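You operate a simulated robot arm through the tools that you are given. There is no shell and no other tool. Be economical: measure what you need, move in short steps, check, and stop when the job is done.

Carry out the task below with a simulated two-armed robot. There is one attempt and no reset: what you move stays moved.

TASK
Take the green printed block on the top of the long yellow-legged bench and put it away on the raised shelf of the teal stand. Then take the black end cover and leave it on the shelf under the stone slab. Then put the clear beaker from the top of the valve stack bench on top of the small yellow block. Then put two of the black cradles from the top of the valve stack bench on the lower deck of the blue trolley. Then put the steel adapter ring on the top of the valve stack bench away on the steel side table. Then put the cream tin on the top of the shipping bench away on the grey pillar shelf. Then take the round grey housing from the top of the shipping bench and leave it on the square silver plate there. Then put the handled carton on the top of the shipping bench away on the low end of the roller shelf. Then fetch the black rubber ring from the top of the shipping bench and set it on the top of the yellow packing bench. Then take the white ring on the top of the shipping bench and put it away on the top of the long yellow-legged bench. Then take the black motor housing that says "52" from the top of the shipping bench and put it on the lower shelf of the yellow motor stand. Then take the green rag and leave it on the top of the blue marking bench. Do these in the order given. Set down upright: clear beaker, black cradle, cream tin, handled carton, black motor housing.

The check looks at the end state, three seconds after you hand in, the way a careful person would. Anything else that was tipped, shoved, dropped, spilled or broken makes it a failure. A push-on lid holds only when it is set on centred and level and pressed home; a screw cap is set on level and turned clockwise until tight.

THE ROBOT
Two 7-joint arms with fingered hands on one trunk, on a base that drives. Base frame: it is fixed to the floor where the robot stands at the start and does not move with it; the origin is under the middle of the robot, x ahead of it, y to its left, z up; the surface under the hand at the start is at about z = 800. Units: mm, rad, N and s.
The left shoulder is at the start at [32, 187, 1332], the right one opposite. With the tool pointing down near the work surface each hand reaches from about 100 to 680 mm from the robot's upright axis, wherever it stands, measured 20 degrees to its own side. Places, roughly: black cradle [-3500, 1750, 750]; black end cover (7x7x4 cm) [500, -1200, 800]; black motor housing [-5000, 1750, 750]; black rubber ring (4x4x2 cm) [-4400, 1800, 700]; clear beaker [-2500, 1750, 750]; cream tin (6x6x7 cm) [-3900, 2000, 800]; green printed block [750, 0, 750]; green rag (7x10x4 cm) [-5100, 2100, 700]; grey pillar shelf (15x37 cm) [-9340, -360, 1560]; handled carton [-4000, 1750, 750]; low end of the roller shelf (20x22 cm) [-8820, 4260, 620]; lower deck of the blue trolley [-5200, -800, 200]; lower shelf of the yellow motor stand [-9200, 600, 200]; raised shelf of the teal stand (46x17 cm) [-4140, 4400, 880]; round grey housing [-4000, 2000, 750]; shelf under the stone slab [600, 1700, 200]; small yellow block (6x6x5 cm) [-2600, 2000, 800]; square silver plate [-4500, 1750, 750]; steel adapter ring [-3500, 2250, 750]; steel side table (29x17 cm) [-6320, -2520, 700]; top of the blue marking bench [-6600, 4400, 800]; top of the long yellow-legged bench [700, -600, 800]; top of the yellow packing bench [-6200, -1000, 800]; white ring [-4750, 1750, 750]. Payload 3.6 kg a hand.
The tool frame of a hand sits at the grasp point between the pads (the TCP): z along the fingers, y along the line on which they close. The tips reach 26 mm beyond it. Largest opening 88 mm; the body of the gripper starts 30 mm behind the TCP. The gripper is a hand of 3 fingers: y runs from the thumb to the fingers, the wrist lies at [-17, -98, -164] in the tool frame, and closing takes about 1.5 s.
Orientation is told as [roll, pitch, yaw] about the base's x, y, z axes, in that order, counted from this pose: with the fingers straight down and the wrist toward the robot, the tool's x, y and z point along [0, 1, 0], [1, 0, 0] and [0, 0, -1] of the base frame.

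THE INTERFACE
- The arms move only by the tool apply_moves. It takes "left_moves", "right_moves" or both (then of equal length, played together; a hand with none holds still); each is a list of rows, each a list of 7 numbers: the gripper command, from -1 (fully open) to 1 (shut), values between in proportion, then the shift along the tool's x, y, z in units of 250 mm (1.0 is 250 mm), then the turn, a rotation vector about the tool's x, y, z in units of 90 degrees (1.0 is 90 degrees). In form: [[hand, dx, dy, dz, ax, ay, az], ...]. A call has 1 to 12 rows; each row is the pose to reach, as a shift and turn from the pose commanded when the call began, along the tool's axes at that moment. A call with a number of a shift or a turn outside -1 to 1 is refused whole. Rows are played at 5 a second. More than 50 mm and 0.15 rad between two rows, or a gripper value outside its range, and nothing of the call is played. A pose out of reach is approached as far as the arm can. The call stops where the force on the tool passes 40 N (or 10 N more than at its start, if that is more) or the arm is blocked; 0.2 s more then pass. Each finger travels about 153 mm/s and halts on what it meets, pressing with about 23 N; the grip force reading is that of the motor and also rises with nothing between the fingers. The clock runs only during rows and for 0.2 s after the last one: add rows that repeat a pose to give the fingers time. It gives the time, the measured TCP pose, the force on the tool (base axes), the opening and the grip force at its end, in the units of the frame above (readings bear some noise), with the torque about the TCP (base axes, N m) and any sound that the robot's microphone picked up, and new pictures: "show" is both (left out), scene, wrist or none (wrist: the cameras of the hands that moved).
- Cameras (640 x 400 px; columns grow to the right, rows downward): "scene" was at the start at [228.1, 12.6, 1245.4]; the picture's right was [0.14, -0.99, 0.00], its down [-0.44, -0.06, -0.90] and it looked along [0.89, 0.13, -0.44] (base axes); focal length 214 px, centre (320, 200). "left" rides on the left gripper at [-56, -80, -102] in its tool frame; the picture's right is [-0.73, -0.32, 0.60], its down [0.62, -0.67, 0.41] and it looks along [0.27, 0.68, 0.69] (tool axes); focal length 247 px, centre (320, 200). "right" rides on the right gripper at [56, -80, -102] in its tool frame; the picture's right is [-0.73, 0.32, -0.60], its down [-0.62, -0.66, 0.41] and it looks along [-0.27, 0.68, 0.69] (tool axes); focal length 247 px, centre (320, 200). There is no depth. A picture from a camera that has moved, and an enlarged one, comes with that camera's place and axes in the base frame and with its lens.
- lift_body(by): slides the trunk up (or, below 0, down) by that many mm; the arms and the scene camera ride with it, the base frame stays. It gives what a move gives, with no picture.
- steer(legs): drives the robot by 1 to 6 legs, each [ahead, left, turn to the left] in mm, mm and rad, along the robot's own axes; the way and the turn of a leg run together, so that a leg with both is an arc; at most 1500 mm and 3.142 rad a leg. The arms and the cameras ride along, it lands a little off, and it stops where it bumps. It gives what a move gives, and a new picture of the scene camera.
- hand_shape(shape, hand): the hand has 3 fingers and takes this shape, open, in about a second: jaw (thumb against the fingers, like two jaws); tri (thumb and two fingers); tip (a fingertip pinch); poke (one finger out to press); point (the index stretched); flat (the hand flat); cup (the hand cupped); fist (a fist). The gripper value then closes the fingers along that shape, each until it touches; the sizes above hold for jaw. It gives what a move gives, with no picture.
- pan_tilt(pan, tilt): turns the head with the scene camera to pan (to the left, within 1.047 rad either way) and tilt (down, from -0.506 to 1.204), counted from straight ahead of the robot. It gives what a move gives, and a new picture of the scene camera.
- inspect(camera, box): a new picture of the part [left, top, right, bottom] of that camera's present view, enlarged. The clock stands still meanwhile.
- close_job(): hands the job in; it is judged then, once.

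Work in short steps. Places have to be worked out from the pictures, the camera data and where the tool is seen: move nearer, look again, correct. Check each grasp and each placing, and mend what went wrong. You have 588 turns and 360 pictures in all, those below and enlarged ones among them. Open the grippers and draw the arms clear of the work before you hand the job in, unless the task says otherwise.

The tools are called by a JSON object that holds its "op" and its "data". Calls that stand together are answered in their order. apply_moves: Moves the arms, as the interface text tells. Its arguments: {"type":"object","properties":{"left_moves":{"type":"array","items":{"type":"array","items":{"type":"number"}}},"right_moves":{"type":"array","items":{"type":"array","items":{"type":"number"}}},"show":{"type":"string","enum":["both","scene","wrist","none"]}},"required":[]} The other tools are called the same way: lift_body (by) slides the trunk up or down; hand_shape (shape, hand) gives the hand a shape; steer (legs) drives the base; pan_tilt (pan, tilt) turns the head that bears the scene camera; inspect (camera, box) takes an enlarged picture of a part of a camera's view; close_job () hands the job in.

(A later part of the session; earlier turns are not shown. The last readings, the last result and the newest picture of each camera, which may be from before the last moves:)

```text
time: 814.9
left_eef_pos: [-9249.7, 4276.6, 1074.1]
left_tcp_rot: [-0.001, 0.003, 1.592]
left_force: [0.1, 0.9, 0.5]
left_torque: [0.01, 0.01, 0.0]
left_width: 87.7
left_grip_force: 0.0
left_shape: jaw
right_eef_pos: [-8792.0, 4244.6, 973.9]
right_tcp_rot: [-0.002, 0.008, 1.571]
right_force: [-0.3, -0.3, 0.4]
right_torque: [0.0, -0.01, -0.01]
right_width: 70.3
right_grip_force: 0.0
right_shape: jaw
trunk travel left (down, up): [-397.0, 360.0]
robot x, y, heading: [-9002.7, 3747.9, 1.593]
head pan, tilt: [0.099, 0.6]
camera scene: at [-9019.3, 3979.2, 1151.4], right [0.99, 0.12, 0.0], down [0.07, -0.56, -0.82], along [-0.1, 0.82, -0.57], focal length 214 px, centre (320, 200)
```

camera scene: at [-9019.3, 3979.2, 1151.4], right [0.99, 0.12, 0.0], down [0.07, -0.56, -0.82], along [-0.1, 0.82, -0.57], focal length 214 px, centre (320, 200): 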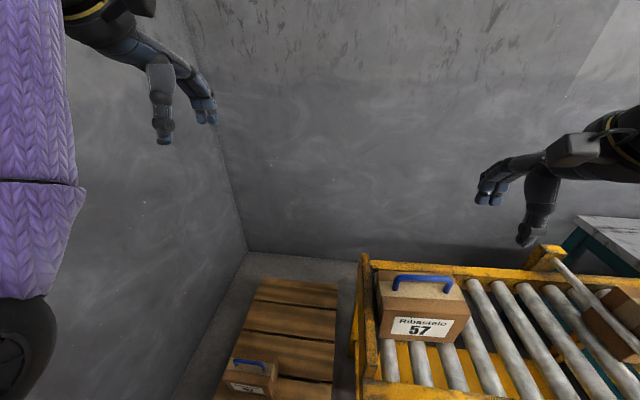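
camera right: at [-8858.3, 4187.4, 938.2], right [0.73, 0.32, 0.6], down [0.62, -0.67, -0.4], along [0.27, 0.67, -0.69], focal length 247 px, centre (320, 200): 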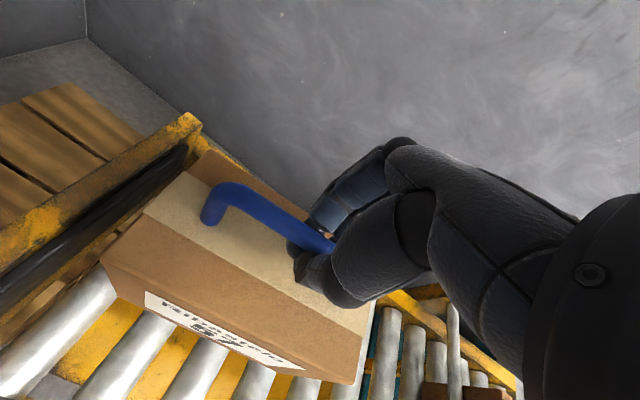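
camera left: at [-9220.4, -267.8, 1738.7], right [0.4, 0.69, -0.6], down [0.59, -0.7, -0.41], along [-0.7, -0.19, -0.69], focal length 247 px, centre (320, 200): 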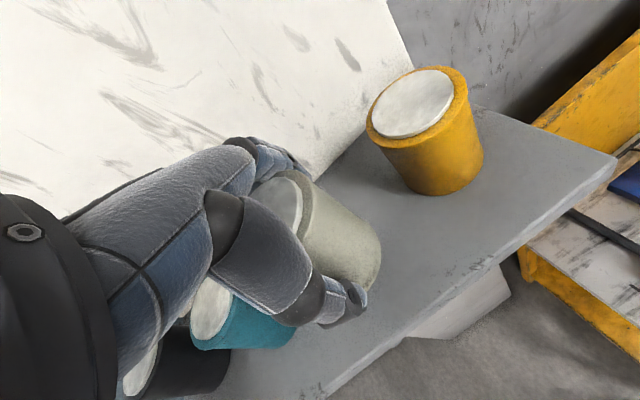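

Carton stands upright at the low end. Drive back to the south side of the shipping bench for the black rubber ring.

{"op": "steer", "data": {"legs": [[-550, 0, 0], [0, 0, -1.594], [1500, 0, 0], [1500, 0, 0], [260, 0, 0], [0, 0, -1.571]]}}

{"op": "steer", "data": {"legs": [[1500, 0, 0], [1000, 0, 0], [0, 0, 1.571], [1180, 0, 0], [0, 0, 1.571]]}}

```text
time: 841.2
left_eef_pos: [-5468.7, 2838.2, 1073.3]
left_tcp_rot: [0.0, 0.003, -1.512]
left_force: [-0.3, -0.7, -1.3]
left_torque: [0.01, -0.01, -0.02]
left_width: 87.8
left_grip_force: 0.1
left_shape: jaw
right_eef_pos: [-5927.5, 2853.0, 975.2]
right_tcp_rot: [-0.001, 0.006, -1.533]
right_force: [0.4, 0.0, 0.5]
right_torque: [0.0, 0.01, 0.0]
right_width: 70.1
right_grip_force: 0.1
right_shape: jaw
trunk travel left (down, up): [-397.0, 360.0]
robot x, y, heading: [-5733.8, 3354.2, -1.51]
head pan, tilt: [0.099, 0.6]
camera scene: at [-5711.1, 3124.8, 1151.4], right [-0.99, -0.16, 0.0], down [-0.09, 0.56, -0.82], along [0.13, -0.81, -0.57], focal length 214 px, centre (320, 200)
```

scene: 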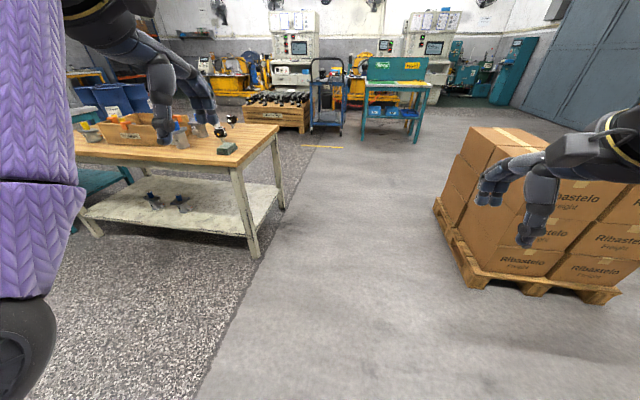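

```text
time: 866.7
left_eef_pos: [-4646.8, 1440.5, 1074.2]
left_tcp_rot: [0.0, 0.004, 1.628]
left_force: [0.1, 0.3, -0.1]
left_torque: [-0.01, -0.02, -0.01]
left_width: 87.9
left_grip_force: 0.2
left_shape: jaw
right_eef_pos: [-4188.0, 1425.6, 975.0]
right_tcp_rot: [-0.002, 0.006, 1.606]
right_force: [0.0, 0.1, 0.1]
right_torque: [-0.01, -0.02, 0.0]
right_width: 70.2
right_grip_force: 0.0
right_shape: jaw
trunk travel left (down, up): [-397.0, 360.0]
robot x, y, heading: [-4380.4, 921.4, 1.634]
head pan, tilt: [0.099, 0.6]
camera scene: at [-4405.7, 1152.9, 1151.4], right [0.99, 0.16, 0.0], down [0.09, -0.56, -0.82], along [-0.13, 0.81, -0.57], focal length 214 px, centre (320, 200)
```

scene: 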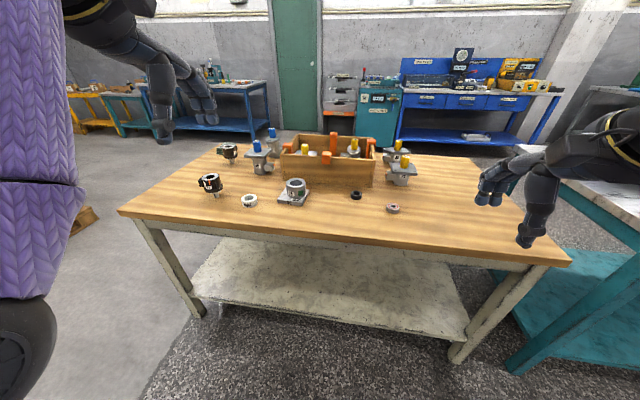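

Ring at (−4384, 1820). Move to (−4560, 1330) and bring the right hand over it.

{"op": "steer", "data": {"legs": [[0, 0, -0.063], [0, 180, 0], [400, 0, 0]]}}

{"op": "apply_moves", "data": {"right_moves": [[-1, 0, 0, 0.1, 0, 0, 0], [-1, 0, 0, 0.25, 0, 0, 0], [-1, 0, 0, 0.38, 0, 0, 0], [-1, 0, 0, 0.38, 0, 0, 0]], "show": "wrist"}}

```text
time: 870.8
left_eef_pos: [-4797.5, 1851.2, 1072.1]
left_tcp_rot: [0.0, 0.005, 1.577]
left_force: [-1.0, 0.2, 0.0]
left_torque: [0.0, -0.02, 0.0]
left_width: 87.8
left_grip_force: 0.0
left_shape: jaw
right_eef_pos: [-4340.1, 1811.8, 975.0]
right_tcp_rot: [-0.002, 0.008, 1.554]
right_force: [-0.1, 1.5, -0.2]
right_torque: [-0.04, -0.01, 0.01]
right_width: 70.2
right_grip_force: 0.0
right_shape: jaw
trunk travel left (down, up): [-397.0, 360.0]
robot x, y, heading: [-4560.3, 1315.2, 1.579]
head pan, tilt: [0.099, 0.6]
camera scene: at [-4571.3, 1552.1, 1151.2], right [0.99, 0.11, 0.0], down [0.06, -0.56, -0.82], along [-0.09, 0.82, -0.57], focal length 214 px, centre (320, 200)
```

scene: 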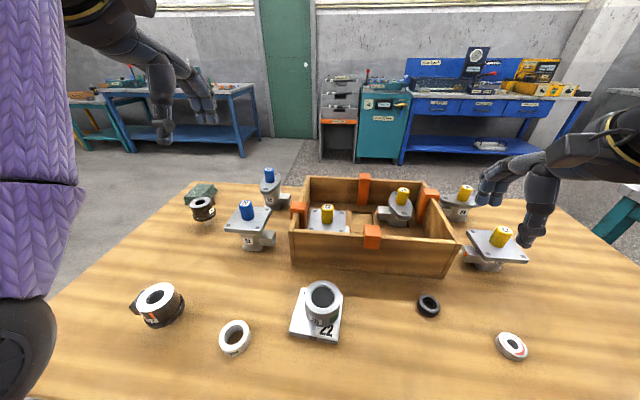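

```text
time: 871.8
left_eef_pos: [-4797.8, 1851.4, 1073.1]
left_tcp_rot: [0.0, 0.004, 1.577]
left_force: [0.5, 0.3, 0.1]
left_torque: [-0.04, 0.04, 0.02]
left_width: 87.8
left_grip_force: 0.1
left_shape: jaw
right_eef_pos: [-4339.5, 1811.2, 879.8]
right_tcp_rot: [-0.002, 0.007, 1.555]
right_force: [0.5, 0.2, -0.5]
right_torque: [0.02, -0.01, -0.01]
right_width: 87.7
right_grip_force: 0.0
right_shape: jaw
trunk travel left (down, up): [-397.0, 360.0]
robot x, y, heading: [-4562.3, 1320.1, 1.582]
head pan, tilt: [0.099, 0.6]
camera right: at [-4398.4, 1732.2, 982.2], right [0.74, 0.31, 0.6], down [0.61, -0.68, -0.41], along [0.28, 0.67, -0.69], focal length 247 px, centre (320, 200)
```

right: 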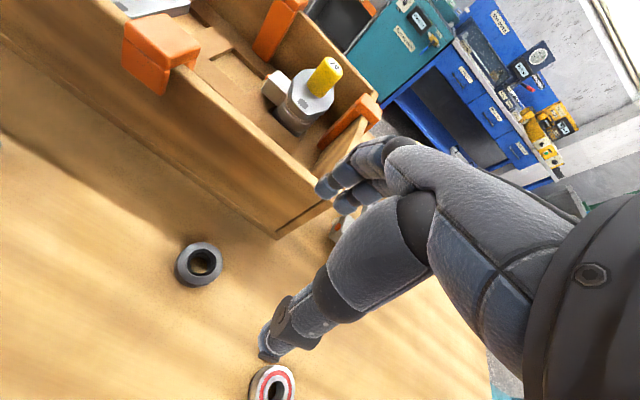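

Ring at (−4381, 1815). Descend over it and close.

{"op": "apply_moves", "data": {"right_moves": [[-1, 0.08, 0.006, 0.0, 0, 0, 0], [-1, 0.167, 0.01, 0.04, 0, 0, 0], [-1, 0.167, 0.01, 0.2, 0, 0, 0], [-1, 0.167, 0.01, 0.36, 0, 0, 0], [-1, 0.167, 0.01, 0.5, 0, 0, 0], [-1, 0.167, 0.01, 0.556, 0, 0, 0], [-1, 0.167, 0.01, 0.556, 0, 0, 0]], "show": "wrist"}}

```text
time: 873.4
left_eef_pos: [-4797.0, 1850.1, 1076.0]
left_tcp_rot: [0.001, 0.002, 1.577]
left_force: [0.1, 0.4, 1.1]
left_torque: [0.01, -0.02, 0.0]
left_width: 87.8
left_grip_force: 0.0
left_shape: jaw
right_eef_pos: [-4381.4, 1813.3, 745.2]
right_tcp_rot: [-0.001, -0.003, 1.553]
right_force: [2.3, -5.2, 20.6]
right_torque: [1.01, -0.08, -0.2]
right_width: 86.5
right_grip_force: 0.1
right_shape: jaw
trunk travel left (down, up): [-397.0, 360.0]
robot x, y, heading: [-4563.8, 1316.7, 1.573]
head pan, tilt: [0.099, 0.6]
camera right: at [-4439.6, 1734.5, 846.2], right [0.74, 0.3, 0.6], down [0.61, -0.67, -0.41], along [0.28, 0.67, -0.68], focal length 247 px, centre (320, 200)
```

right: 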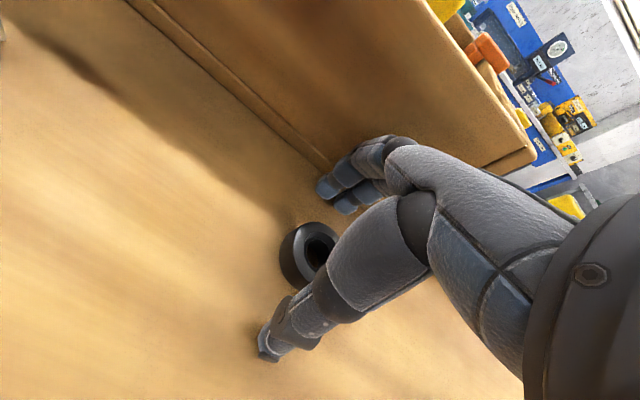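

Fingertips touch the bench (z≈718). Raise 4 mm and close.

{"op": "apply_moves", "data": {"right_moves": [[-1, 0, 0, -0.012, 0, 0, 0], [-1, 0, 0, -0.016, 0, 0, 0], [0, 0, 0, -0.016, 0, 0, 0], [1, 0, 0, -0.016, 0, 0, 0], [1, 0, 0, -0.016, 0, 0, 0], [1, 0, 0, -0.016, 0, 0, 0], [1, 0, 0, -0.016, 0, 0, 0], [1, 0, 0, -0.016, 0, 0, 0], [1, 0, 0, -0.016, 0, 0, 0], [1, 0, 0, -0.12, 0, 0, 0], [1, 0, 0, -0.28, 0, 0, 0], [1, 0, 0, -0.44, 0, 0, 0]], "show": "wrist"}}

```text
time: 876.0
left_eef_pos: [-4797.1, 1852.2, 1074.4]
left_tcp_rot: [0.0, 0.004, 1.579]
left_force: [-0.1, -0.5, 0.3]
left_torque: [0.02, -0.05, 0.0]
left_width: 87.7
left_grip_force: 0.0
left_shape: jaw
right_eef_pos: [-4382.6, 1813.5, 849.1]
right_tcp_rot: [-0.004, 0.008, 1.555]
right_force: [-0.4, 0.3, -0.4]
right_torque: [-0.01, -0.02, -0.04]
right_width: 33.4
right_grip_force: 23.0
right_shape: jaw
trunk travel left (down, up): [-397.0, 360.0]
robot x, y, heading: [-4557.0, 1321.4, 1.576]
head pan, tilt: [0.099, 0.6]
camera right: at [-4440.3, 1735.1, 953.1], right [0.74, 0.31, 0.6], down [0.61, -0.68, -0.4], along [0.28, 0.67, -0.69], focal length 247 px, centre (320, 200)
```

right: 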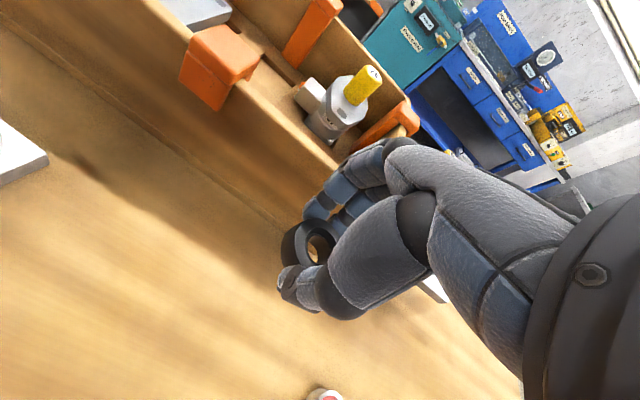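

Ring held. Raise it more and drive round to the packing bench (south side, edge y≈−1250).

{"op": "apply_moves", "data": {"right_moves": [[1, 0, -0.05, -0.16, 0, 0, 0], [1, 0, -0.1, -0.32, 0, 0, 0], [1, -0.05, -0.15, -0.48, 0, 0, 0]], "show": "none"}}

{"op": "steer", "data": {"legs": [[-620, 0, 0], [0, 0, 1.566], [1500, 0, 0], [1060, 0, 0], [0, 0, 1.571], [1500, 0, 0]]}}

{"op": "steer", "data": {"legs": [[850, 0, 0], [0, 0, 1.571], [760, 0, 0], [0, 0, 1.571]]}}

```text
time: 876.8
left_eef_pos: [-4798.1, 1852.1, 1073.8]
left_tcp_rot: [0.0, 0.003, 1.578]
left_force: [1.3, 0.7, -0.1]
left_torque: [0.02, -0.02, -0.01]
left_width: 88.0
left_grip_force: 0.1
left_shape: jaw
right_eef_pos: [-4369.9, 1776.4, 971.5]
right_tcp_rot: [-0.003, 0.008, 1.555]
right_force: [0.3, 0.4, -0.9]
right_torque: [0.02, -0.03, 0.0]
right_width: 32.9
right_grip_force: 22.5
right_shape: jaw
trunk travel left (down, up): [-397.0, 360.0]
robot x, y, heading: [-4556.5, 1318.4, 1.582]
head pan, tilt: [0.099, 0.6]
```

```text
time: 906.8
left_eef_pos: [-6917.9, -1282.6, 1074.2]
left_tcp_rot: [-0.001, 0.004, -1.592]
left_force: [-0.1, -0.1, -0.7]
left_torque: [-0.01, 0.0, -0.01]
left_width: 87.7
left_grip_force: 0.1
left_shape: jaw
right_eef_pos: [-7343.4, -1196.2, 971.4]
right_tcp_rot: [-0.002, 0.006, -1.617]
right_force: [-0.5, -0.9, 0.2]
right_torque: [0.01, 0.0, -0.04]
right_width: 32.8
right_grip_force: 22.9
right_shape: jaw
trunk travel left (down, up): [-397.0, 360.0]
robot x, y, heading: [-7142.3, -745.9, -1.597]
head pan, tilt: [0.099, 0.6]
camera scene: at [-7136.6, -977.2, 1151.3], right [-1.0, -0.08, 0.0], down [-0.04, 0.56, -0.82], along [0.06, -0.82, -0.57], focal length 214 px, centre (320, 200)
```

scene: 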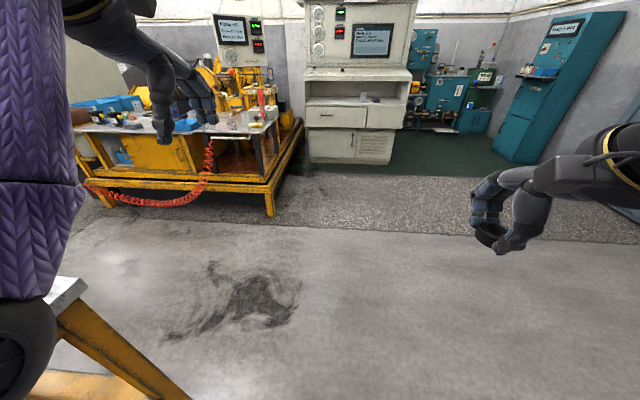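

```text
time: 922.8
left_eef_pos: [-6641.9, -1073.6, 1074.1]
left_tcp_rot: [0.0, 0.003, 1.576]
left_force: [0.4, -0.6, -0.4]
left_torque: [0.0, 0.02, 0.0]
left_width: 87.7
left_grip_force: 0.1
left_shape: jaw
right_eef_pos: [-6215.8, -1149.4, 970.9]
right_tcp_rot: [-0.001, 0.008, 1.552]
right_force: [-0.8, 0.4, -1.0]
right_torque: [-0.02, 0.01, 0.01]
right_width: 32.4
right_grip_force: 22.8
right_shape: jaw
trunk travel left (down, up): [-397.0, 360.0]
robot x, y, heading: [-6405.5, -1601.7, 1.576]
head pan, tilt: [0.099, 0.6]
camera scene: at [-6416.3, -1374.6, 1151.4], right [0.99, 0.11, 0.0], down [0.06, -0.56, -0.82], along [-0.09, 0.82, -0.57], focal length 214 px, centre (320, 200)
```

scene: 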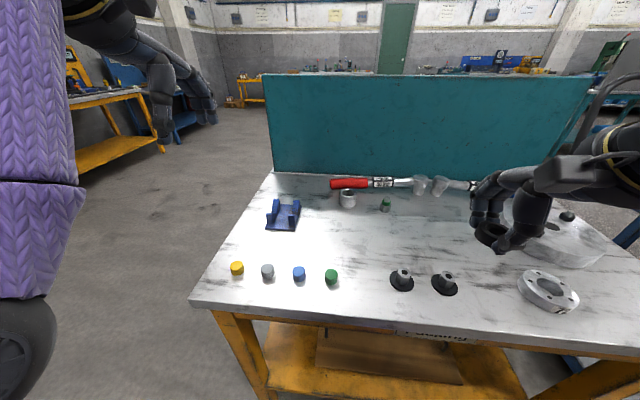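

The packing bench has free space around (−6215, −1005). Move the ring over it.

{"op": "apply_moves", "data": {"right_moves": [[1, 0, 0.16, 0.0, 0, 0, 0], [1, 0, 0.32, 0.04, 0, 0, 0], [1, 0, 0.46, 0.12, 0, 0, 0], [1, 0, 0.576, 0.22, 0, 0, 0], [1, 0, 0.576, 0.36, 0, 0, 0], [1, 0, 0.576, 0.42, 0, 0, 0], [1, 0, 0.576, 0.42, 0, 0, 0]], "show": "wrist"}}

```text
time: 924.4
left_eef_pos: [-6641.0, -1073.4, 1074.4]
left_tcp_rot: [0.0, 0.004, 1.576]
left_force: [0.1, 0.1, 0.0]
left_torque: [0.0, -0.01, 0.0]
left_width: 88.0
left_grip_force: 0.0
left_shape: jaw
right_eef_pos: [-6213.3, -1006.8, 864.5]
right_tcp_rot: [-0.001, 0.007, 1.553]
right_force: [0.3, 0.6, -0.7]
right_torque: [-0.01, -0.01, 0.0]
right_width: 32.5
right_grip_force: 23.2
right_shape: jaw
trunk travel left (down, up): [-397.0, 360.0]
robot x, y, heading: [-6404.0, -1604.7, 1.578]
head pan, tilt: [0.099, 0.6]
camera right: at [-6271.4, -1085.3, 967.6], right [0.74, 0.31, 0.6], down [0.61, -0.68, -0.41], along [0.28, 0.67, -0.69], focal length 247 px, centre (320, 200)
```

right: 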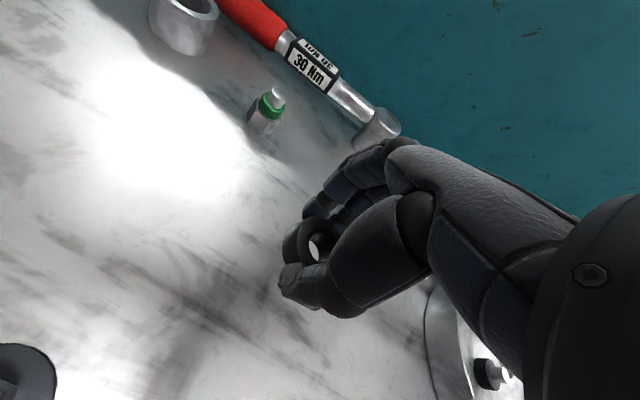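

Clear below. Lower in small steps to contact.

{"op": "apply_moves", "data": {"right_moves": [[1, 0, 0, 0.06, 0, 0, 0], [1, 0, 0, 0.1, 0, 0, 0], [1, 0, 0, 0.116, 0, 0, 0], [1, 0, 0, 0.128, 0, 0, 0], [1, 0, 0, 0.14, 0, 0, 0], [1, 0, 0, 0.152, 0, 0, 0], [1, 0, 0, 0.164, 0, 0, 0]], "show": "none"}}

```text
time: 926.0
left_eef_pos: [-6642.7, -1074.7, 1074.5]
left_tcp_rot: [0.0, 0.003, 1.576]
left_force: [0.5, 0.4, 0.2]
left_torque: [0.03, 0.0, 0.01]
left_width: 87.7
left_grip_force: 0.1
left_shape: jaw
right_eef_pos: [-6211.6, -1005.8, 826.8]
right_tcp_rot: [-0.001, 0.003, 1.554]
right_force: [0.0, -2.3, 7.9]
right_torque: [-0.19, 0.0, 0.02]
right_width: 32.4
right_grip_force: 23.2
right_shape: jaw
trunk travel left (down, up): [-397.0, 360.0]
robot x, y, heading: [-6409.1, -1605.1, 1.578]
head pan, tilt: [0.099, 0.6]
```

Contact. Open and rise.

{"op": "apply_moves", "data": {"right_moves": [[1, 0, 0, -0.004, 0, 0, 0], [0.4, 0, 0, -0.004, 0, 0, 0], [-0.2, 0, 0, -0.004, 0, 0, 0], [-0.8, 0, 0, -0.004, 0, 0, 0], [-0.8, 0, 0, -0.004, 0, 0, 0], [-0.8, 0, 0, -0.15, 0, 0, 0], [-0.8, 0, 0, -0.3, 0, 0, 0], [-0.8, 0, -0.1, -0.45, 0, 0, 0], [-0.8, 0, -0.25, -0.55, 0, 0, 0], [-0.8, 0, -0.42, -0.6, 0, 0, 0]], "show": "wrist"}}

```text
time: 928.2
left_eef_pos: [-6643.1, -1074.7, 1074.8]
left_tcp_rot: [0.0, 0.002, 1.577]
left_force: [0.0, 0.4, -0.5]
left_torque: [-0.01, 0.03, -0.01]
left_width: 87.9
left_grip_force: 0.1
left_shape: jaw
right_eef_pos: [-6212.2, -1109.3, 973.4]
right_tcp_rot: [-0.002, 0.008, 1.555]
right_force: [-0.2, 0.2, 0.2]
right_torque: [0.01, 0.01, 0.01]
right_width: 79.1
right_grip_force: 0.0
right_shape: jaw
trunk travel left (down, up): [-397.0, 360.0]
robot x, y, heading: [-6404.8, -1604.1, 1.579]
head pan, tilt: [0.099, 0.6]
camera right: at [-6271.2, -1188.7, 1077.0], right [0.74, 0.31, 0.6], down [0.61, -0.68, -0.41], along [0.28, 0.67, -0.69], focal length 247 px, centre (320, 200)
```

right: 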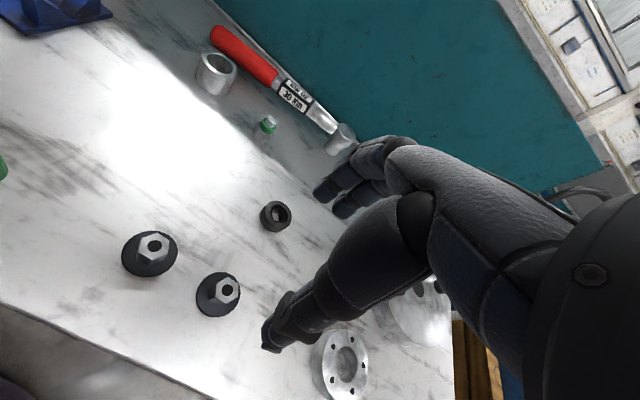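

Rubber ring placed. Return to the shipping bench for the white ring.

{"op": "steer", "data": {"legs": [[0, 740, 0], [1500, 0, 0], [880, 0, 0], [0, 0, -1.58], [1500, 0, 0], [700, 0, 0]]}}

{"op": "steer", "data": {"legs": [[0, 0, 1.571]]}}

```text
time: 957.8
left_eef_pos: [-4371.7, 821.7, 1073.7]
left_tcp_rot: [-0.001, 0.001, -0.059]
left_force: [0.2, 0.2, -0.1]
left_torque: [-0.02, 0.02, -0.04]
left_width: 87.8
left_grip_force: 0.0
left_shape: jaw
right_eef_pos: [-4433.6, 396.7, 974.1]
right_tcp_rot: [-0.004, 0.007, -0.081]
right_force: [-0.3, -0.1, 0.2]
right_torque: [0.01, -0.01, -0.03]
right_width: 79.1
right_grip_force: 0.0
right_shape: jaw
trunk travel left (down, up): [-397.0, 360.0]
robot x, y, heading: [-4917.3, 619.9, -0.056]
head pan, tilt: [0.099, 0.6]
camera scene: at [-4685.5, 614.9, 1151.3], right [0.04, -1.0, 0.0], down [-0.56, -0.02, -0.82], along [0.82, 0.04, -0.57], focal length 214 px, centre (320, 200)
```

scene: 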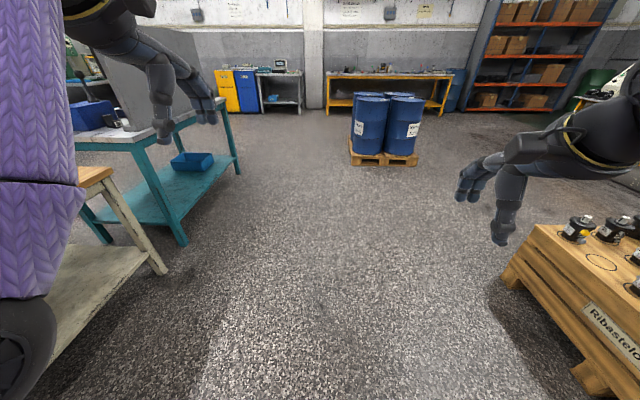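

```text
time: 962.1
left_eef_pos: [-5139.3, 1158.4, 1073.4]
left_tcp_rot: [0.001, 0.003, 1.548]
left_force: [1.0, 0.8, 0.1]
left_torque: [0.0, 0.01, 0.01]
left_width: 87.8
left_grip_force: 0.0
left_shape: jaw
right_eef_pos: [-4711.2, 1110.9, 973.1]
right_tcp_rot: [-0.002, 0.006, 1.525]
right_force: [1.1, -0.2, 0.1]
right_torque: [0.01, 0.01, -0.01]
right_width: 79.1
right_grip_force: 0.0
right_shape: jaw
trunk travel left (down, up): [-397.0, 360.0]
robot x, y, heading: [-4918.3, 624.2, 1.543]
head pan, tilt: [0.099, 0.6]
camera scene: at [-4922.4, 852.0, 1151.4], right [1.0, 0.08, 0.0], down [0.04, -0.56, -0.82], along [-0.06, 0.82, -0.57], focal length 214 px, centre (320, 200)
```

scene: 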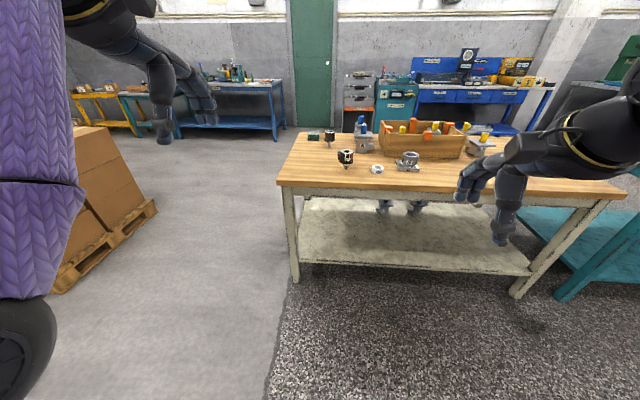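

White ring at about (−4740, 1718). Drive ahead and look with the wrist camera.

{"op": "steer", "data": {"legs": [[0, 0, 0.03], [680, 0, 0]]}}

{"op": "apply_moves", "data": {"right_moves": [[-1, 0.05, -0.12, 0.1, 0, 0, 0], [-1, 0.1, -0.24, 0.2, 0, 0, 0], [-1, 0.1, -0.32, 0.32, 0, 0, 0], [-1, 0.1, -0.32, 0.32, 0, 0, 0]], "show": "wrist"}}

```text
time: 966.2
left_eef_pos: [-5161.2, 1823.3, 1073.7]
left_tcp_rot: [-0.001, 0.004, 1.577]
left_force: [0.3, 0.3, 0.3]
left_torque: [-0.03, -0.01, 0.01]
left_width: 87.7
left_grip_force: 0.1
left_shape: jaw
right_eef_pos: [-4730.6, 1788.7, 973.8]
right_tcp_rot: [-0.002, 0.007, 1.556]
right_force: [-0.4, 0.4, 0.5]
right_torque: [0.0, -0.02, 0.0]
right_width: 79.1
right_grip_force: 0.1
right_shape: jaw
trunk travel left (down, up): [-397.0, 360.0]
robot x, y, heading: [-4923.1, 1289.2, 1.579]
head pan, tilt: [0.099, 0.6]
camera scene: at [-4934.3, 1523.6, 1151.2], right [0.99, 0.11, 0.0], down [0.06, -0.56, -0.82], along [-0.09, 0.82, -0.57], focal length 214 px, centre (320, 200)
```

scene: 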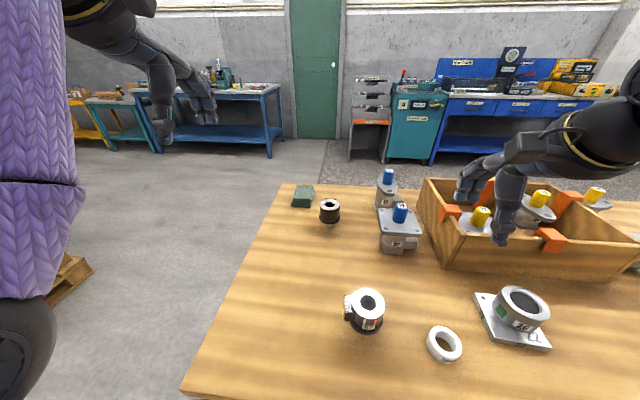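

```text
time: 967.2
left_eef_pos: [-5160.8, 1823.7, 1072.5]
left_tcp_rot: [0.0, 0.003, 1.578]
left_force: [0.1, 0.2, -0.5]
left_torque: [-0.03, 0.01, 0.01]
left_width: 87.9
left_grip_force: 0.0
left_shape: jaw
right_eef_pos: [-4757.5, 1707.7, 894.8]
right_tcp_rot: [-0.001, 0.007, 1.554]
right_force: [0.5, 0.8, 0.7]
right_torque: [-0.03, 0.0, 0.01]
right_width: 87.6
right_grip_force: 0.1
right_shape: jaw
trunk travel left (down, up): [-397.0, 360.0]
robot x, y, heading: [-4924.0, 1289.4, 1.577]
head pan, tilt: [0.099, 0.6]
camera right: at [-4815.2, 1629.6, 997.2], right [0.74, 0.31, 0.6], down [0.61, -0.68, -0.41], along [0.28, 0.67, -0.69], focal length 247 px, centre (320, 200)
```

right: 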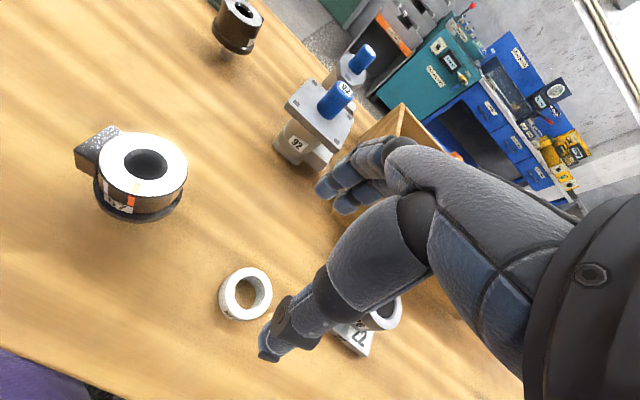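

White ring centre (−4738, 1712), ~55 mm. Descend and close.

{"op": "apply_moves", "data": {"right_moves": [[-1, -0.04, 0.01, 0.0, 0, 0, 0], [-1, -0.076, 0.018, 0.1, 0, 0, 0], [-1, -0.076, 0.018, 0.26, 0, 0, 0], [-1, -0.076, 0.018, 0.42, 0, 0, 0], [-1, -0.076, 0.018, 0.54, 0, 0, 0], [-1, -0.076, 0.018, 0.582, 0, 0, 0], [-1, -0.076, 0.018, 0.582, 0, 0, 0]], "show": "wrist"}}

```text
time: 968.8
left_eef_pos: [-5160.0, 1823.3, 1073.4]
left_tcp_rot: [0.0, 0.004, 1.577]
left_force: [-0.6, -0.3, -0.3]
left_torque: [0.05, 0.03, -0.03]
left_width: 87.8
left_grip_force: 0.0
left_shape: jaw
right_eef_pos: [-4736.7, 1711.4, 747.1]
right_tcp_rot: [-0.003, 0.006, 1.553]
right_force: [-0.8, 0.5, -0.7]
right_torque: [0.01, -0.02, -0.03]
right_width: 88.0
right_grip_force: 0.2
right_shape: jaw
trunk travel left (down, up): [-397.0, 360.0]
robot x, y, heading: [-4926.1, 1291.7, 1.576]
head pan, tilt: [0.099, 0.6]
camera right: at [-4795.3, 1632.8, 850.9], right [0.74, 0.31, 0.6], down [0.61, -0.68, -0.41], along [0.28, 0.67, -0.69], focal length 247 px, centre (320, 200)
```

right: 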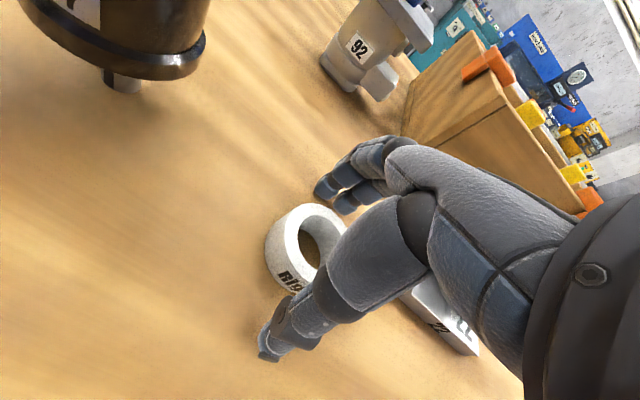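

Ring is between the fingers. Close and lift.

{"op": "apply_moves", "data": {"right_moves": [[0, 0, 0, 0, 0, 0, 0], [1, 0, 0, 0, 0, 0, 0], [1, 0, 0, 0, 0, 0, 0], [1, 0, 0, 0, 0, 0, 0], [1, 0, 0, 0, 0, 0, 0], [1, 0, 0, 0, 0, 0, 0], [1, 0, 0, -0.1, 0, 0, 0], [1, 0, 0, -0.28, 0, 0, 0], [1, 0, 0, -0.46, 0, 0, 0], [1, 0, -0.05, -0.64, 0, 0, 0], [1, 0, -0.1, -0.82, 0, 0, 0], [1, 0, -0.1, -0.94, 0, 0, 0]], "show": "wrist"}}

```text
time: 971.4
left_eef_pos: [-5161.0, 1823.0, 1074.4]
left_tcp_rot: [0.001, 0.004, 1.578]
left_force: [0.4, -0.4, -1.1]
left_torque: [0.0, 0.01, 0.02]
left_width: 87.8
left_grip_force: 0.0
left_shape: jaw
right_eef_pos: [-4739.6, 1688.4, 984.4]
right_tcp_rot: [-0.004, 0.008, 1.555]
right_force: [-0.6, -0.1, 0.3]
right_torque: [0.02, 0.01, 0.03]
right_width: 38.3
right_grip_force: 23.1
right_shape: jaw
trunk travel left (down, up): [-397.0, 360.0]
robot x, y, heading: [-4926.7, 1293.2, 1.577]
head pan, tilt: [0.099, 0.6]
camera right: at [-4798.0, 1608.8, 1087.8], right [0.74, 0.31, 0.6], down [0.61, -0.68, -0.4], along [0.28, 0.67, -0.69], focal length 247 px, centre (320, 200)
```

right: 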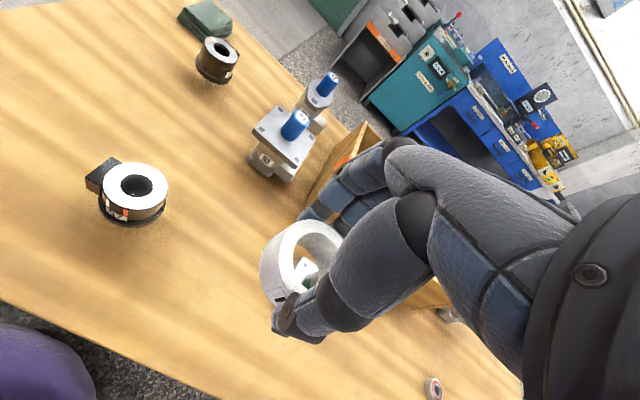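

White ring held. Drive east along y≈850 to the long bench.

{"op": "steer", "data": {"legs": [[-450, 0, 0], [0, 0, -1.577], [1500, 0, 0], [1500, 0, 0], [1250, 0, 0]]}}

{"op": "steer", "data": {"legs": [[0, -800, 0]]}}

```text
time: 997.8
left_eef_pos: [-187.6, 1294.7, 1072.7]
left_tcp_rot: [0.0, 0.005, 0.066]
left_force: [0.4, -0.2, -0.3]
left_torque: [0.0, 0.03, 0.01]
left_width: 87.8
left_grip_force: 0.1
left_shape: jaw
right_eef_pos: [-297.9, 864.8, 985.0]
right_tcp_rot: [-0.002, 0.006, 0.042]
right_force: [0.2, 0.4, -0.4]
right_torque: [0.0, 0.0, -0.01]
right_width: 38.3
right_grip_force: 22.7
right_shape: jaw
trunk travel left (down, up): [-397.0, 360.0]
robot x, y, heading: [-706.1, 1027.1, 0.069]
head pan, tilt: [0.099, 0.6]
camera scene: at [-473.1, 1049.6, 1151.3], right [0.16, -0.99, 0.0], down [-0.56, -0.09, -0.82], along [0.81, 0.14, -0.57], focal length 214 px, centre (320, 200)
```

scene: 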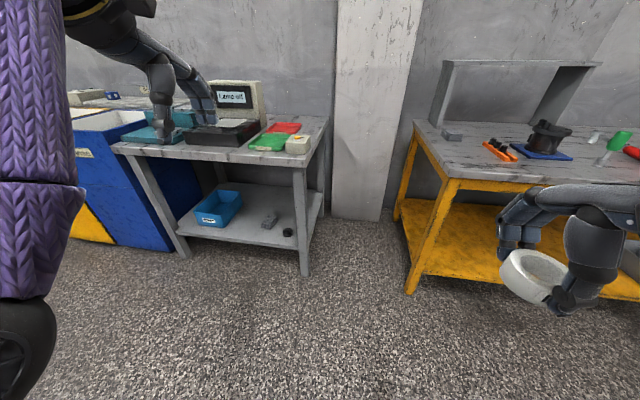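

```text
time: 1002.1
left_eef_pos: [-134.5, 470.2, 1074.0]
left_tcp_rot: [0.0, 0.004, 0.057]
left_force: [0.7, -0.9, 0.5]
left_torque: [0.02, 0.0, -0.01]
left_width: 87.4
left_grip_force: 0.0
left_shape: jaw
right_eef_pos: [-250.6, 42.1, 984.5]
right_tcp_rot: [-0.001, 0.008, 0.031]
right_force: [-0.3, -0.8, -0.8]
right_torque: [0.02, -0.02, 0.04]
right_width: 38.2
right_grip_force: 23.0
right_shape: jaw
trunk travel left (down, up): [-397.0, 360.0]
robot x, y, heading: [-654.9, 209.8, 0.059]
head pan, tilt: [0.099, 0.6]
camera scene: at [-423.1, 228.1, 1151.4], right [0.16, -0.99, 0.0], down [-0.56, -0.09, -0.82], along [0.81, 0.13, -0.57], focal length 214 px, centre (320, 200)
```

scene: 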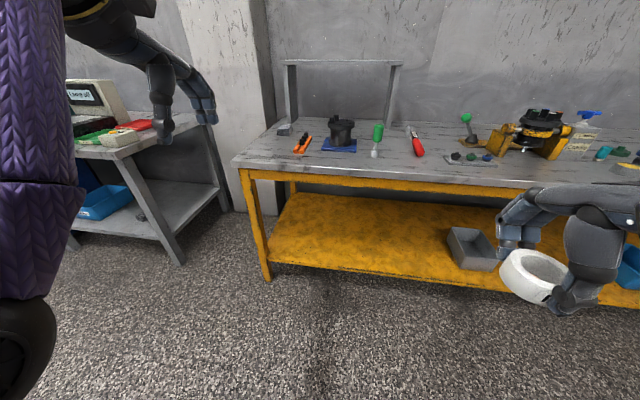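

Square up, strafe to y≈30, drive to x≈−15.

{"op": "steer", "data": {"legs": [[0, -180, -0.059], [500, 0, 0], [125, 0, 0]]}}

{"op": "pan_tilt", "data": {"pan": -0.2, "tilt": 0.8}}

```text
time: 1007.0
left_eef_pos: [501.4, 254.9, 1072.6]
left_tcp_rot: [0.001, 0.005, -0.008]
left_force: [0.3, -0.6, 0.4]
left_torque: [0.04, 0.03, 0.01]
left_width: 87.7
left_grip_force: 0.0
left_shape: jaw
right_eef_pos: [358.6, -163.4, 984.9]
right_tcp_rot: [-0.002, 0.009, -0.031]
right_force: [-0.1, -0.1, 0.1]
right_torque: [0.0, 0.0, 0.0]
right_width: 38.5
right_grip_force: 23.3
right_shape: jaw
trunk travel left (down, up): [-397.0, 360.0]
robot x, y, heading: [-35.9, 28.5, -0.006]
head pan, tilt: [0.099, 0.6]
camera scene: at [197.9, 32.1, 1150.9], right [0.09, -1.0, 0.0], down [-0.56, -0.05, -0.82], along [0.82, 0.08, -0.57], focal length 214 px, centre (320, 200)
```

scene: 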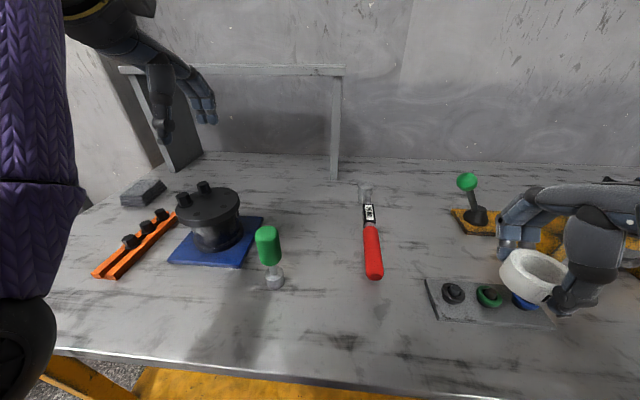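

```text
time: 1007.8
left_eef_pos: [499.3, 255.7, 1073.2]
left_tcp_rot: [0.0, 0.003, -0.008]
left_force: [-0.4, 0.8, -0.6]
left_torque: [0.02, -0.05, -0.01]
left_width: 87.6
left_grip_force: 0.1
left_shape: jaw
right_eef_pos: [357.0, -164.4, 985.6]
right_tcp_rot: [-0.003, 0.006, -0.032]
right_force: [-0.6, 0.0, 0.0]
right_torque: [0.0, 0.0, 0.0]
right_width: 38.2
right_grip_force: 23.1
right_shape: jaw
trunk travel left (down, up): [-397.0, 360.0]
robot x, y, heading: [-33.7, 26.1, -0.006]
head pan, tilt: [-0.201, 0.799]
camera scene: at [187.2, 7.4, 1134.5], right [-0.21, -0.98, 0.0], down [-0.7, 0.15, -0.7], along [0.68, -0.14, -0.72], focal length 214 px, centre (320, 200)
```

scene: 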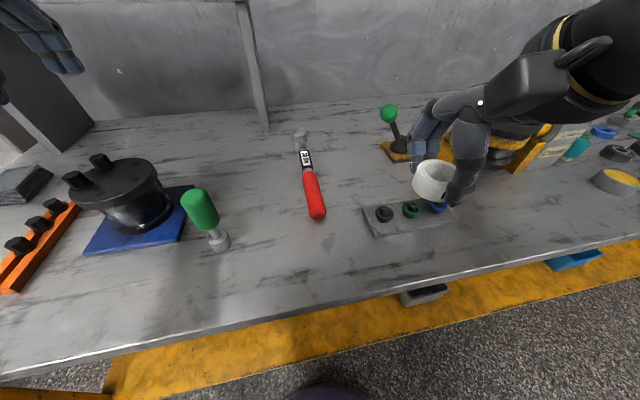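

Free spot at (585, −160). Extend the hand there at height.

{"op": "apply_moves", "data": {"right_moves": [[1, 0, 0.17, 0, 0, 0, 0], [1, 0, 0.34, 0, 0, 0, 0], [1, 0.02, 0.51, 0, 0, 0, 0], [1, 0.04, 0.68, 0.05, 0, 0, 0], [1, 0.046, 0.82, 0.12, 0, 0, 0], [1, 0.046, 0.912, 0.26, 0, 0, 0], [1, 0.046, 0.912, 0.42, 0, 0, 0], [1, 0.046, 0.912, 0.5, 0, 0, 0], [1, 0.046, 0.912, 0.5, 0, 0, 0]], "show": "wrist"}}

```text
time: 1009.8
left_eef_pos: [499.8, 254.0, 1073.0]
left_tcp_rot: [0.001, 0.004, -0.009]
left_force: [0.0, -0.2, 0.9]
left_torque: [0.0, 0.0, -0.02]
left_width: 87.9
left_grip_force: 0.1
left_shape: jaw
right_eef_pos: [582.6, -159.8, 858.3]
right_tcp_rot: [-0.001, 0.008, -0.031]
right_force: [-0.3, -0.6, 0.3]
right_torque: [0.01, -0.03, 0.0]
right_width: 38.4
right_grip_force: 22.9
right_shape: jaw
trunk travel left (down, up): [-397.0, 360.0]
robot x, y, heading: [-35.0, 25.5, -0.005]
head pan, tilt: [-0.201, 0.799]
camera right: at [505.2, -101.2, 961.4], right [0.3, -0.74, 0.6], down [-0.69, -0.6, -0.41], along [0.66, -0.29, -0.69], focal length 247 px, centre (320, 200)
```

right: 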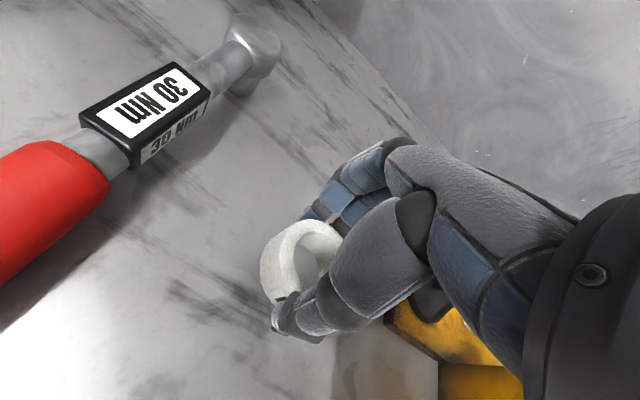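

Clear below. Lower to contact.

{"op": "apply_moves", "data": {"right_moves": [[1, 0, 0, 0.06, 0, 0, 0], [1, 0, 0, 0.09, 0, 0, 0], [1, 0, 0, 0.105, 0, 0, 0], [1, 0, 0, 0.117, 0, 0, 0], [1, 0, 0, 0.127, 0, 0, 0], [1, 0, 0, 0.137, 0, 0, 0]], "show": "none"}}

```text
time: 1011.2
left_eef_pos: [498.2, 255.3, 1073.8]
left_tcp_rot: [0.001, 0.001, -0.009]
left_force: [0.8, 0.0, 0.1]
left_torque: [0.03, -0.02, 0.03]
left_width: 87.7
left_grip_force: 0.1
left_shape: jaw
right_eef_pos: [584.4, -159.5, 826.8]
right_tcp_rot: [-0.002, 0.001, -0.033]
right_force: [-3.0, 1.1, 13.9]
right_torque: [-0.02, 0.44, -0.02]
right_width: 38.6
right_grip_force: 22.8
right_shape: jaw
trunk travel left (down, up): [-397.0, 360.0]
robot x, y, heading: [-34.6, 24.9, -0.006]
head pan, tilt: [-0.201, 0.799]
```

Contact. Open and withdraw upward.

{"op": "apply_moves", "data": {"right_moves": [[1, 0, 0, -0.006, 0, 0, 0], [0.4, 0, 0, -0.006, 0, 0, 0], [-0.2, 0, 0, -0.006, 0, 0, 0], [-0.8, 0, 0, -0.006, 0, 0, 0], [-0.8, 0, 0, -0.006, 0, 0, 0], [-0.8, 0, 0, -0.15, 0, 0, 0], [-0.8, 0, 0, -0.32, 0, 0, 0], [-0.8, 0, -0.06, -0.5, 0, 0, 0], [-0.8, 0, -0.2, -0.62, 0, 0, 0], [-0.8, 0, -0.38, -0.65, 0, 0, 0], [-0.8, 0, -0.56, -0.65, 0, 0, 0]], "show": "wrist"}}

```text
time: 1013.6
left_eef_pos: [499.6, 256.3, 1074.1]
left_tcp_rot: [0.001, 0.005, -0.008]
left_force: [0.0, -0.3, -0.7]
left_torque: [0.04, 0.02, 0.01]
left_width: 87.5
left_grip_force: 0.0
left_shape: jaw
right_eef_pos: [444.8, -156.8, 987.1]
right_tcp_rot: [-0.003, 0.007, -0.031]
right_force: [-1.1, 1.0, 1.0]
right_torque: [0.01, -0.02, -0.03]
right_width: 79.0
right_grip_force: 0.0
right_shape: jaw
trunk travel left (down, up): [-397.0, 360.0]
robot x, y, heading: [-37.4, 25.5, -0.009]
head pan, tilt: [-0.201, 0.799]
camera right: at [367.1, -97.4, 1090.3], right [0.3, -0.74, 0.6], down [-0.69, -0.6, -0.4], along [0.66, -0.29, -0.69], focal length 247 px, centre (320, 200)
```

right: 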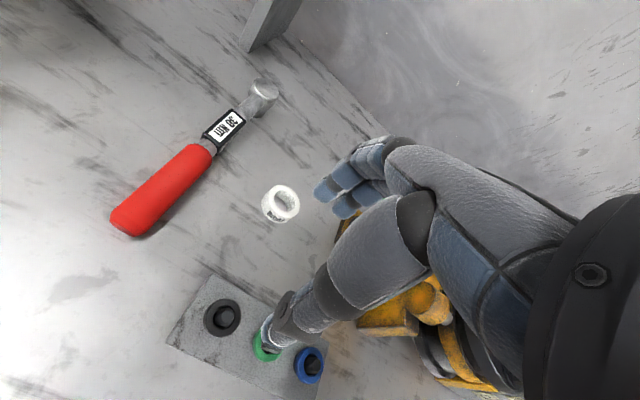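

White ring is on the long bench. Return west to the shipping bench for the motor housing.

{"op": "steer", "data": {"legs": [[-600, 0, 0], [0, 820, 0], [0, 0, 3.14], [1500, 0, 0], [1500, 0, 0], [1400, 0, 0]]}}

{"op": "steer", "data": {"legs": [[0, 0, -1.55]]}}

```text
time: 1049.1
left_eef_pos: [-5608.1, 853.4, 1074.4]
left_tcp_rot: [0.001, 0.004, 3.082]
left_force: [-0.2, -0.2, 0.0]
left_torque: [0.02, 0.01, -0.02]
left_width: 87.5
left_grip_force: 0.1
left_shape: jaw
right_eef_pos: [-5534.2, 1260.2, 986.5]
right_tcp_rot: [-0.001, 0.007, 3.06]
right_force: [-0.5, 0.6, 0.3]
right_torque: [0.02, -0.01, -0.02]
right_width: 78.9
right_grip_force: 0.0
right_shape: jaw
trunk travel left (down, up): [-397.0, 360.0]
robot x, y, heading: [-5062.4, 1055.4, 3.089]
head pan, tilt: [-0.201, 0.799]
camera scene: at [-5283.4, 1082.5, 1134.4], right [0.26, 0.97, 0.0], down [0.69, -0.18, -0.7], along [-0.67, 0.18, -0.72], focal length 214 px, centre (320, 200)
```

scene: 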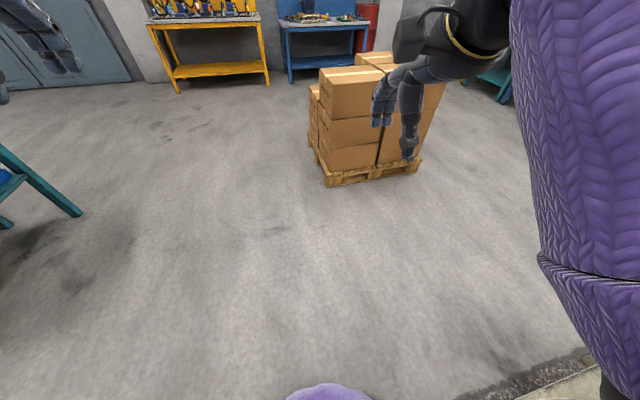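

```text
time: 1053.3
left_eef_pos: [-5270.7, 1597.5, 1072.8]
left_tcp_rot: [-0.001, 0.004, 1.526]
left_force: [0.8, 1.0, -0.6]
left_torque: [0.05, 0.0, -0.01]
left_width: 87.9
left_grip_force: 0.0
left_shape: jaw
right_eef_pos: [-4861.3, 1531.3, 987.6]
right_tcp_rot: [-0.001, 0.007, 1.505]
right_force: [-1.1, -0.2, -0.4]
right_torque: [-0.02, -0.01, 0.02]
right_width: 79.1
right_grip_force: 0.0
right_shape: jaw
trunk travel left (down, up): [-397.0, 360.0]
robot x, y, heading: [-5062.4, 1053.7, 1.53]
head pan, tilt: [-0.201, 0.799]
camera scene: at [-5035.1, 1276.3, 1134.5], right [0.97, -0.24, 0.0], down [-0.17, -0.7, -0.7], along [0.17, 0.68, -0.72], focal length 214 px, centre (320, 200)
```

scene: 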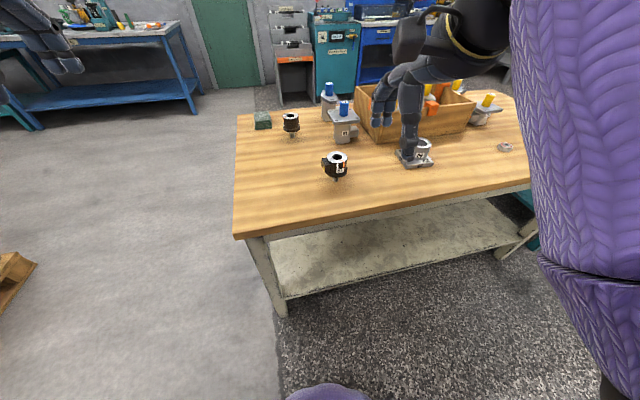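

{"op": "inspect", "data": {"camera": "scene", "box": [250, 95, 370, 195]}}

```text
4.00 times, centred on (310, 145) of scene
camera zoom: at [-5035.1, 1276.3, 1134.5], right [0.97, -0.24, 0.0], down [-0.17, -0.7, -0.7], along [0.17, 0.68, -0.72], focal length 858 px, centre (360, 420)
```

zoom: 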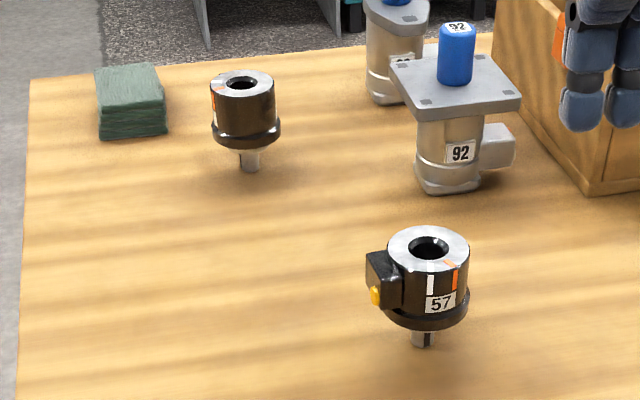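

The near one says "57"; the rear one at about (−4957, 2023) must be "52" — to confirm from the north. Drive round to the north side.

{"op": "steer", "data": {"legs": [[-350, 0, 0], [0, 690, 0.041], [1500, 0, 0], [900, 0, 0], [0, 0, -1.571], [620, 0, 0]]}}

{"op": "steer", "data": {"legs": [[0, 0, -1.571]]}}

```text
time: 1077.2
left_eef_pos: [-4569.0, 3321.1, 1073.5]
left_tcp_rot: [0.0, 0.004, -0.024]
left_force: [0.4, -0.2, 0.9]
left_torque: [-0.01, 0.01, -0.01]
left_width: 87.7
left_grip_force: 0.0
left_shape: jaw
right_eef_pos: [-4629.0, 2911.3, 987.8]
right_tcp_rot: [-0.003, 0.008, -0.049]
right_force: [-0.2, 0.1, -0.3]
right_torque: [0.03, 0.0, 0.01]
right_width: 79.0
right_grip_force: 0.1
right_shape: jaw
trunk travel left (down, up): [-397.0, 360.0]
robot x, y, heading: [-5108.9, 3101.7, -0.024]
head pan, tilt: [-0.201, 0.799]
camera scene: at [-4885.8, 3079.4, 1134.4], right [-0.22, -0.97, 0.0], down [-0.7, 0.16, -0.7], along [0.68, -0.16, -0.72], focal length 214 px, centre (320, 200)
```

scene: 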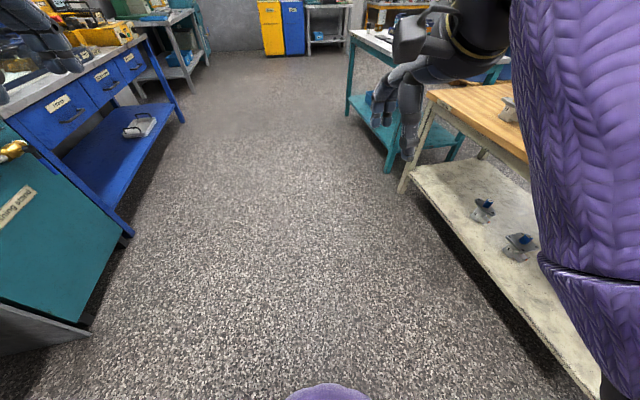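

```text
time: 1081.4
left_eef_pos: [-4878.9, 2566.8, 1074.2]
left_tcp_rot: [0.0, 0.001, -1.578]
left_force: [0.4, -0.4, -0.6]
left_torque: [0.03, -0.01, 0.0]
left_width: 87.6
left_grip_force: 0.0
left_shape: jaw
right_eef_pos: [-5290.9, 2618.2, 986.9]
right_tcp_rot: [-0.001, 0.007, -1.599]
right_force: [0.3, -1.0, -0.3]
right_torque: [0.01, -0.02, -0.04]
right_width: 79.0
right_grip_force: 0.1
right_shape: jaw
trunk travel left (down, up): [-397.0, 360.0]
robot x, y, heading: [-5108.1, 3101.0, -1.577]
head pan, tilt: [-0.201, 0.799]
camera scene: at [-5126.9, 2877.5, 1134.5], right [-0.98, 0.2, 0.0], down [0.15, 0.7, -0.7], along [-0.14, -0.68, -0.72], focal length 214 px, centre (320, 200)
```

scene: 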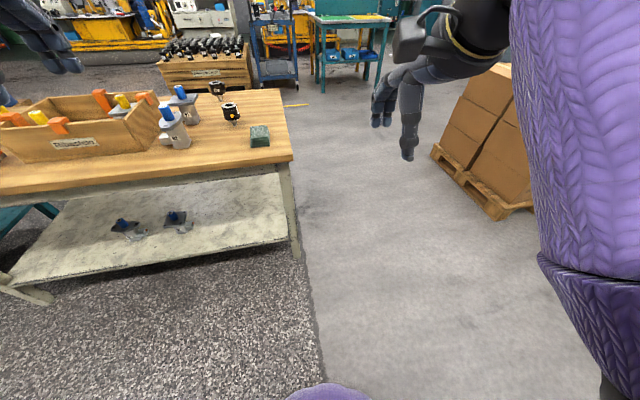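

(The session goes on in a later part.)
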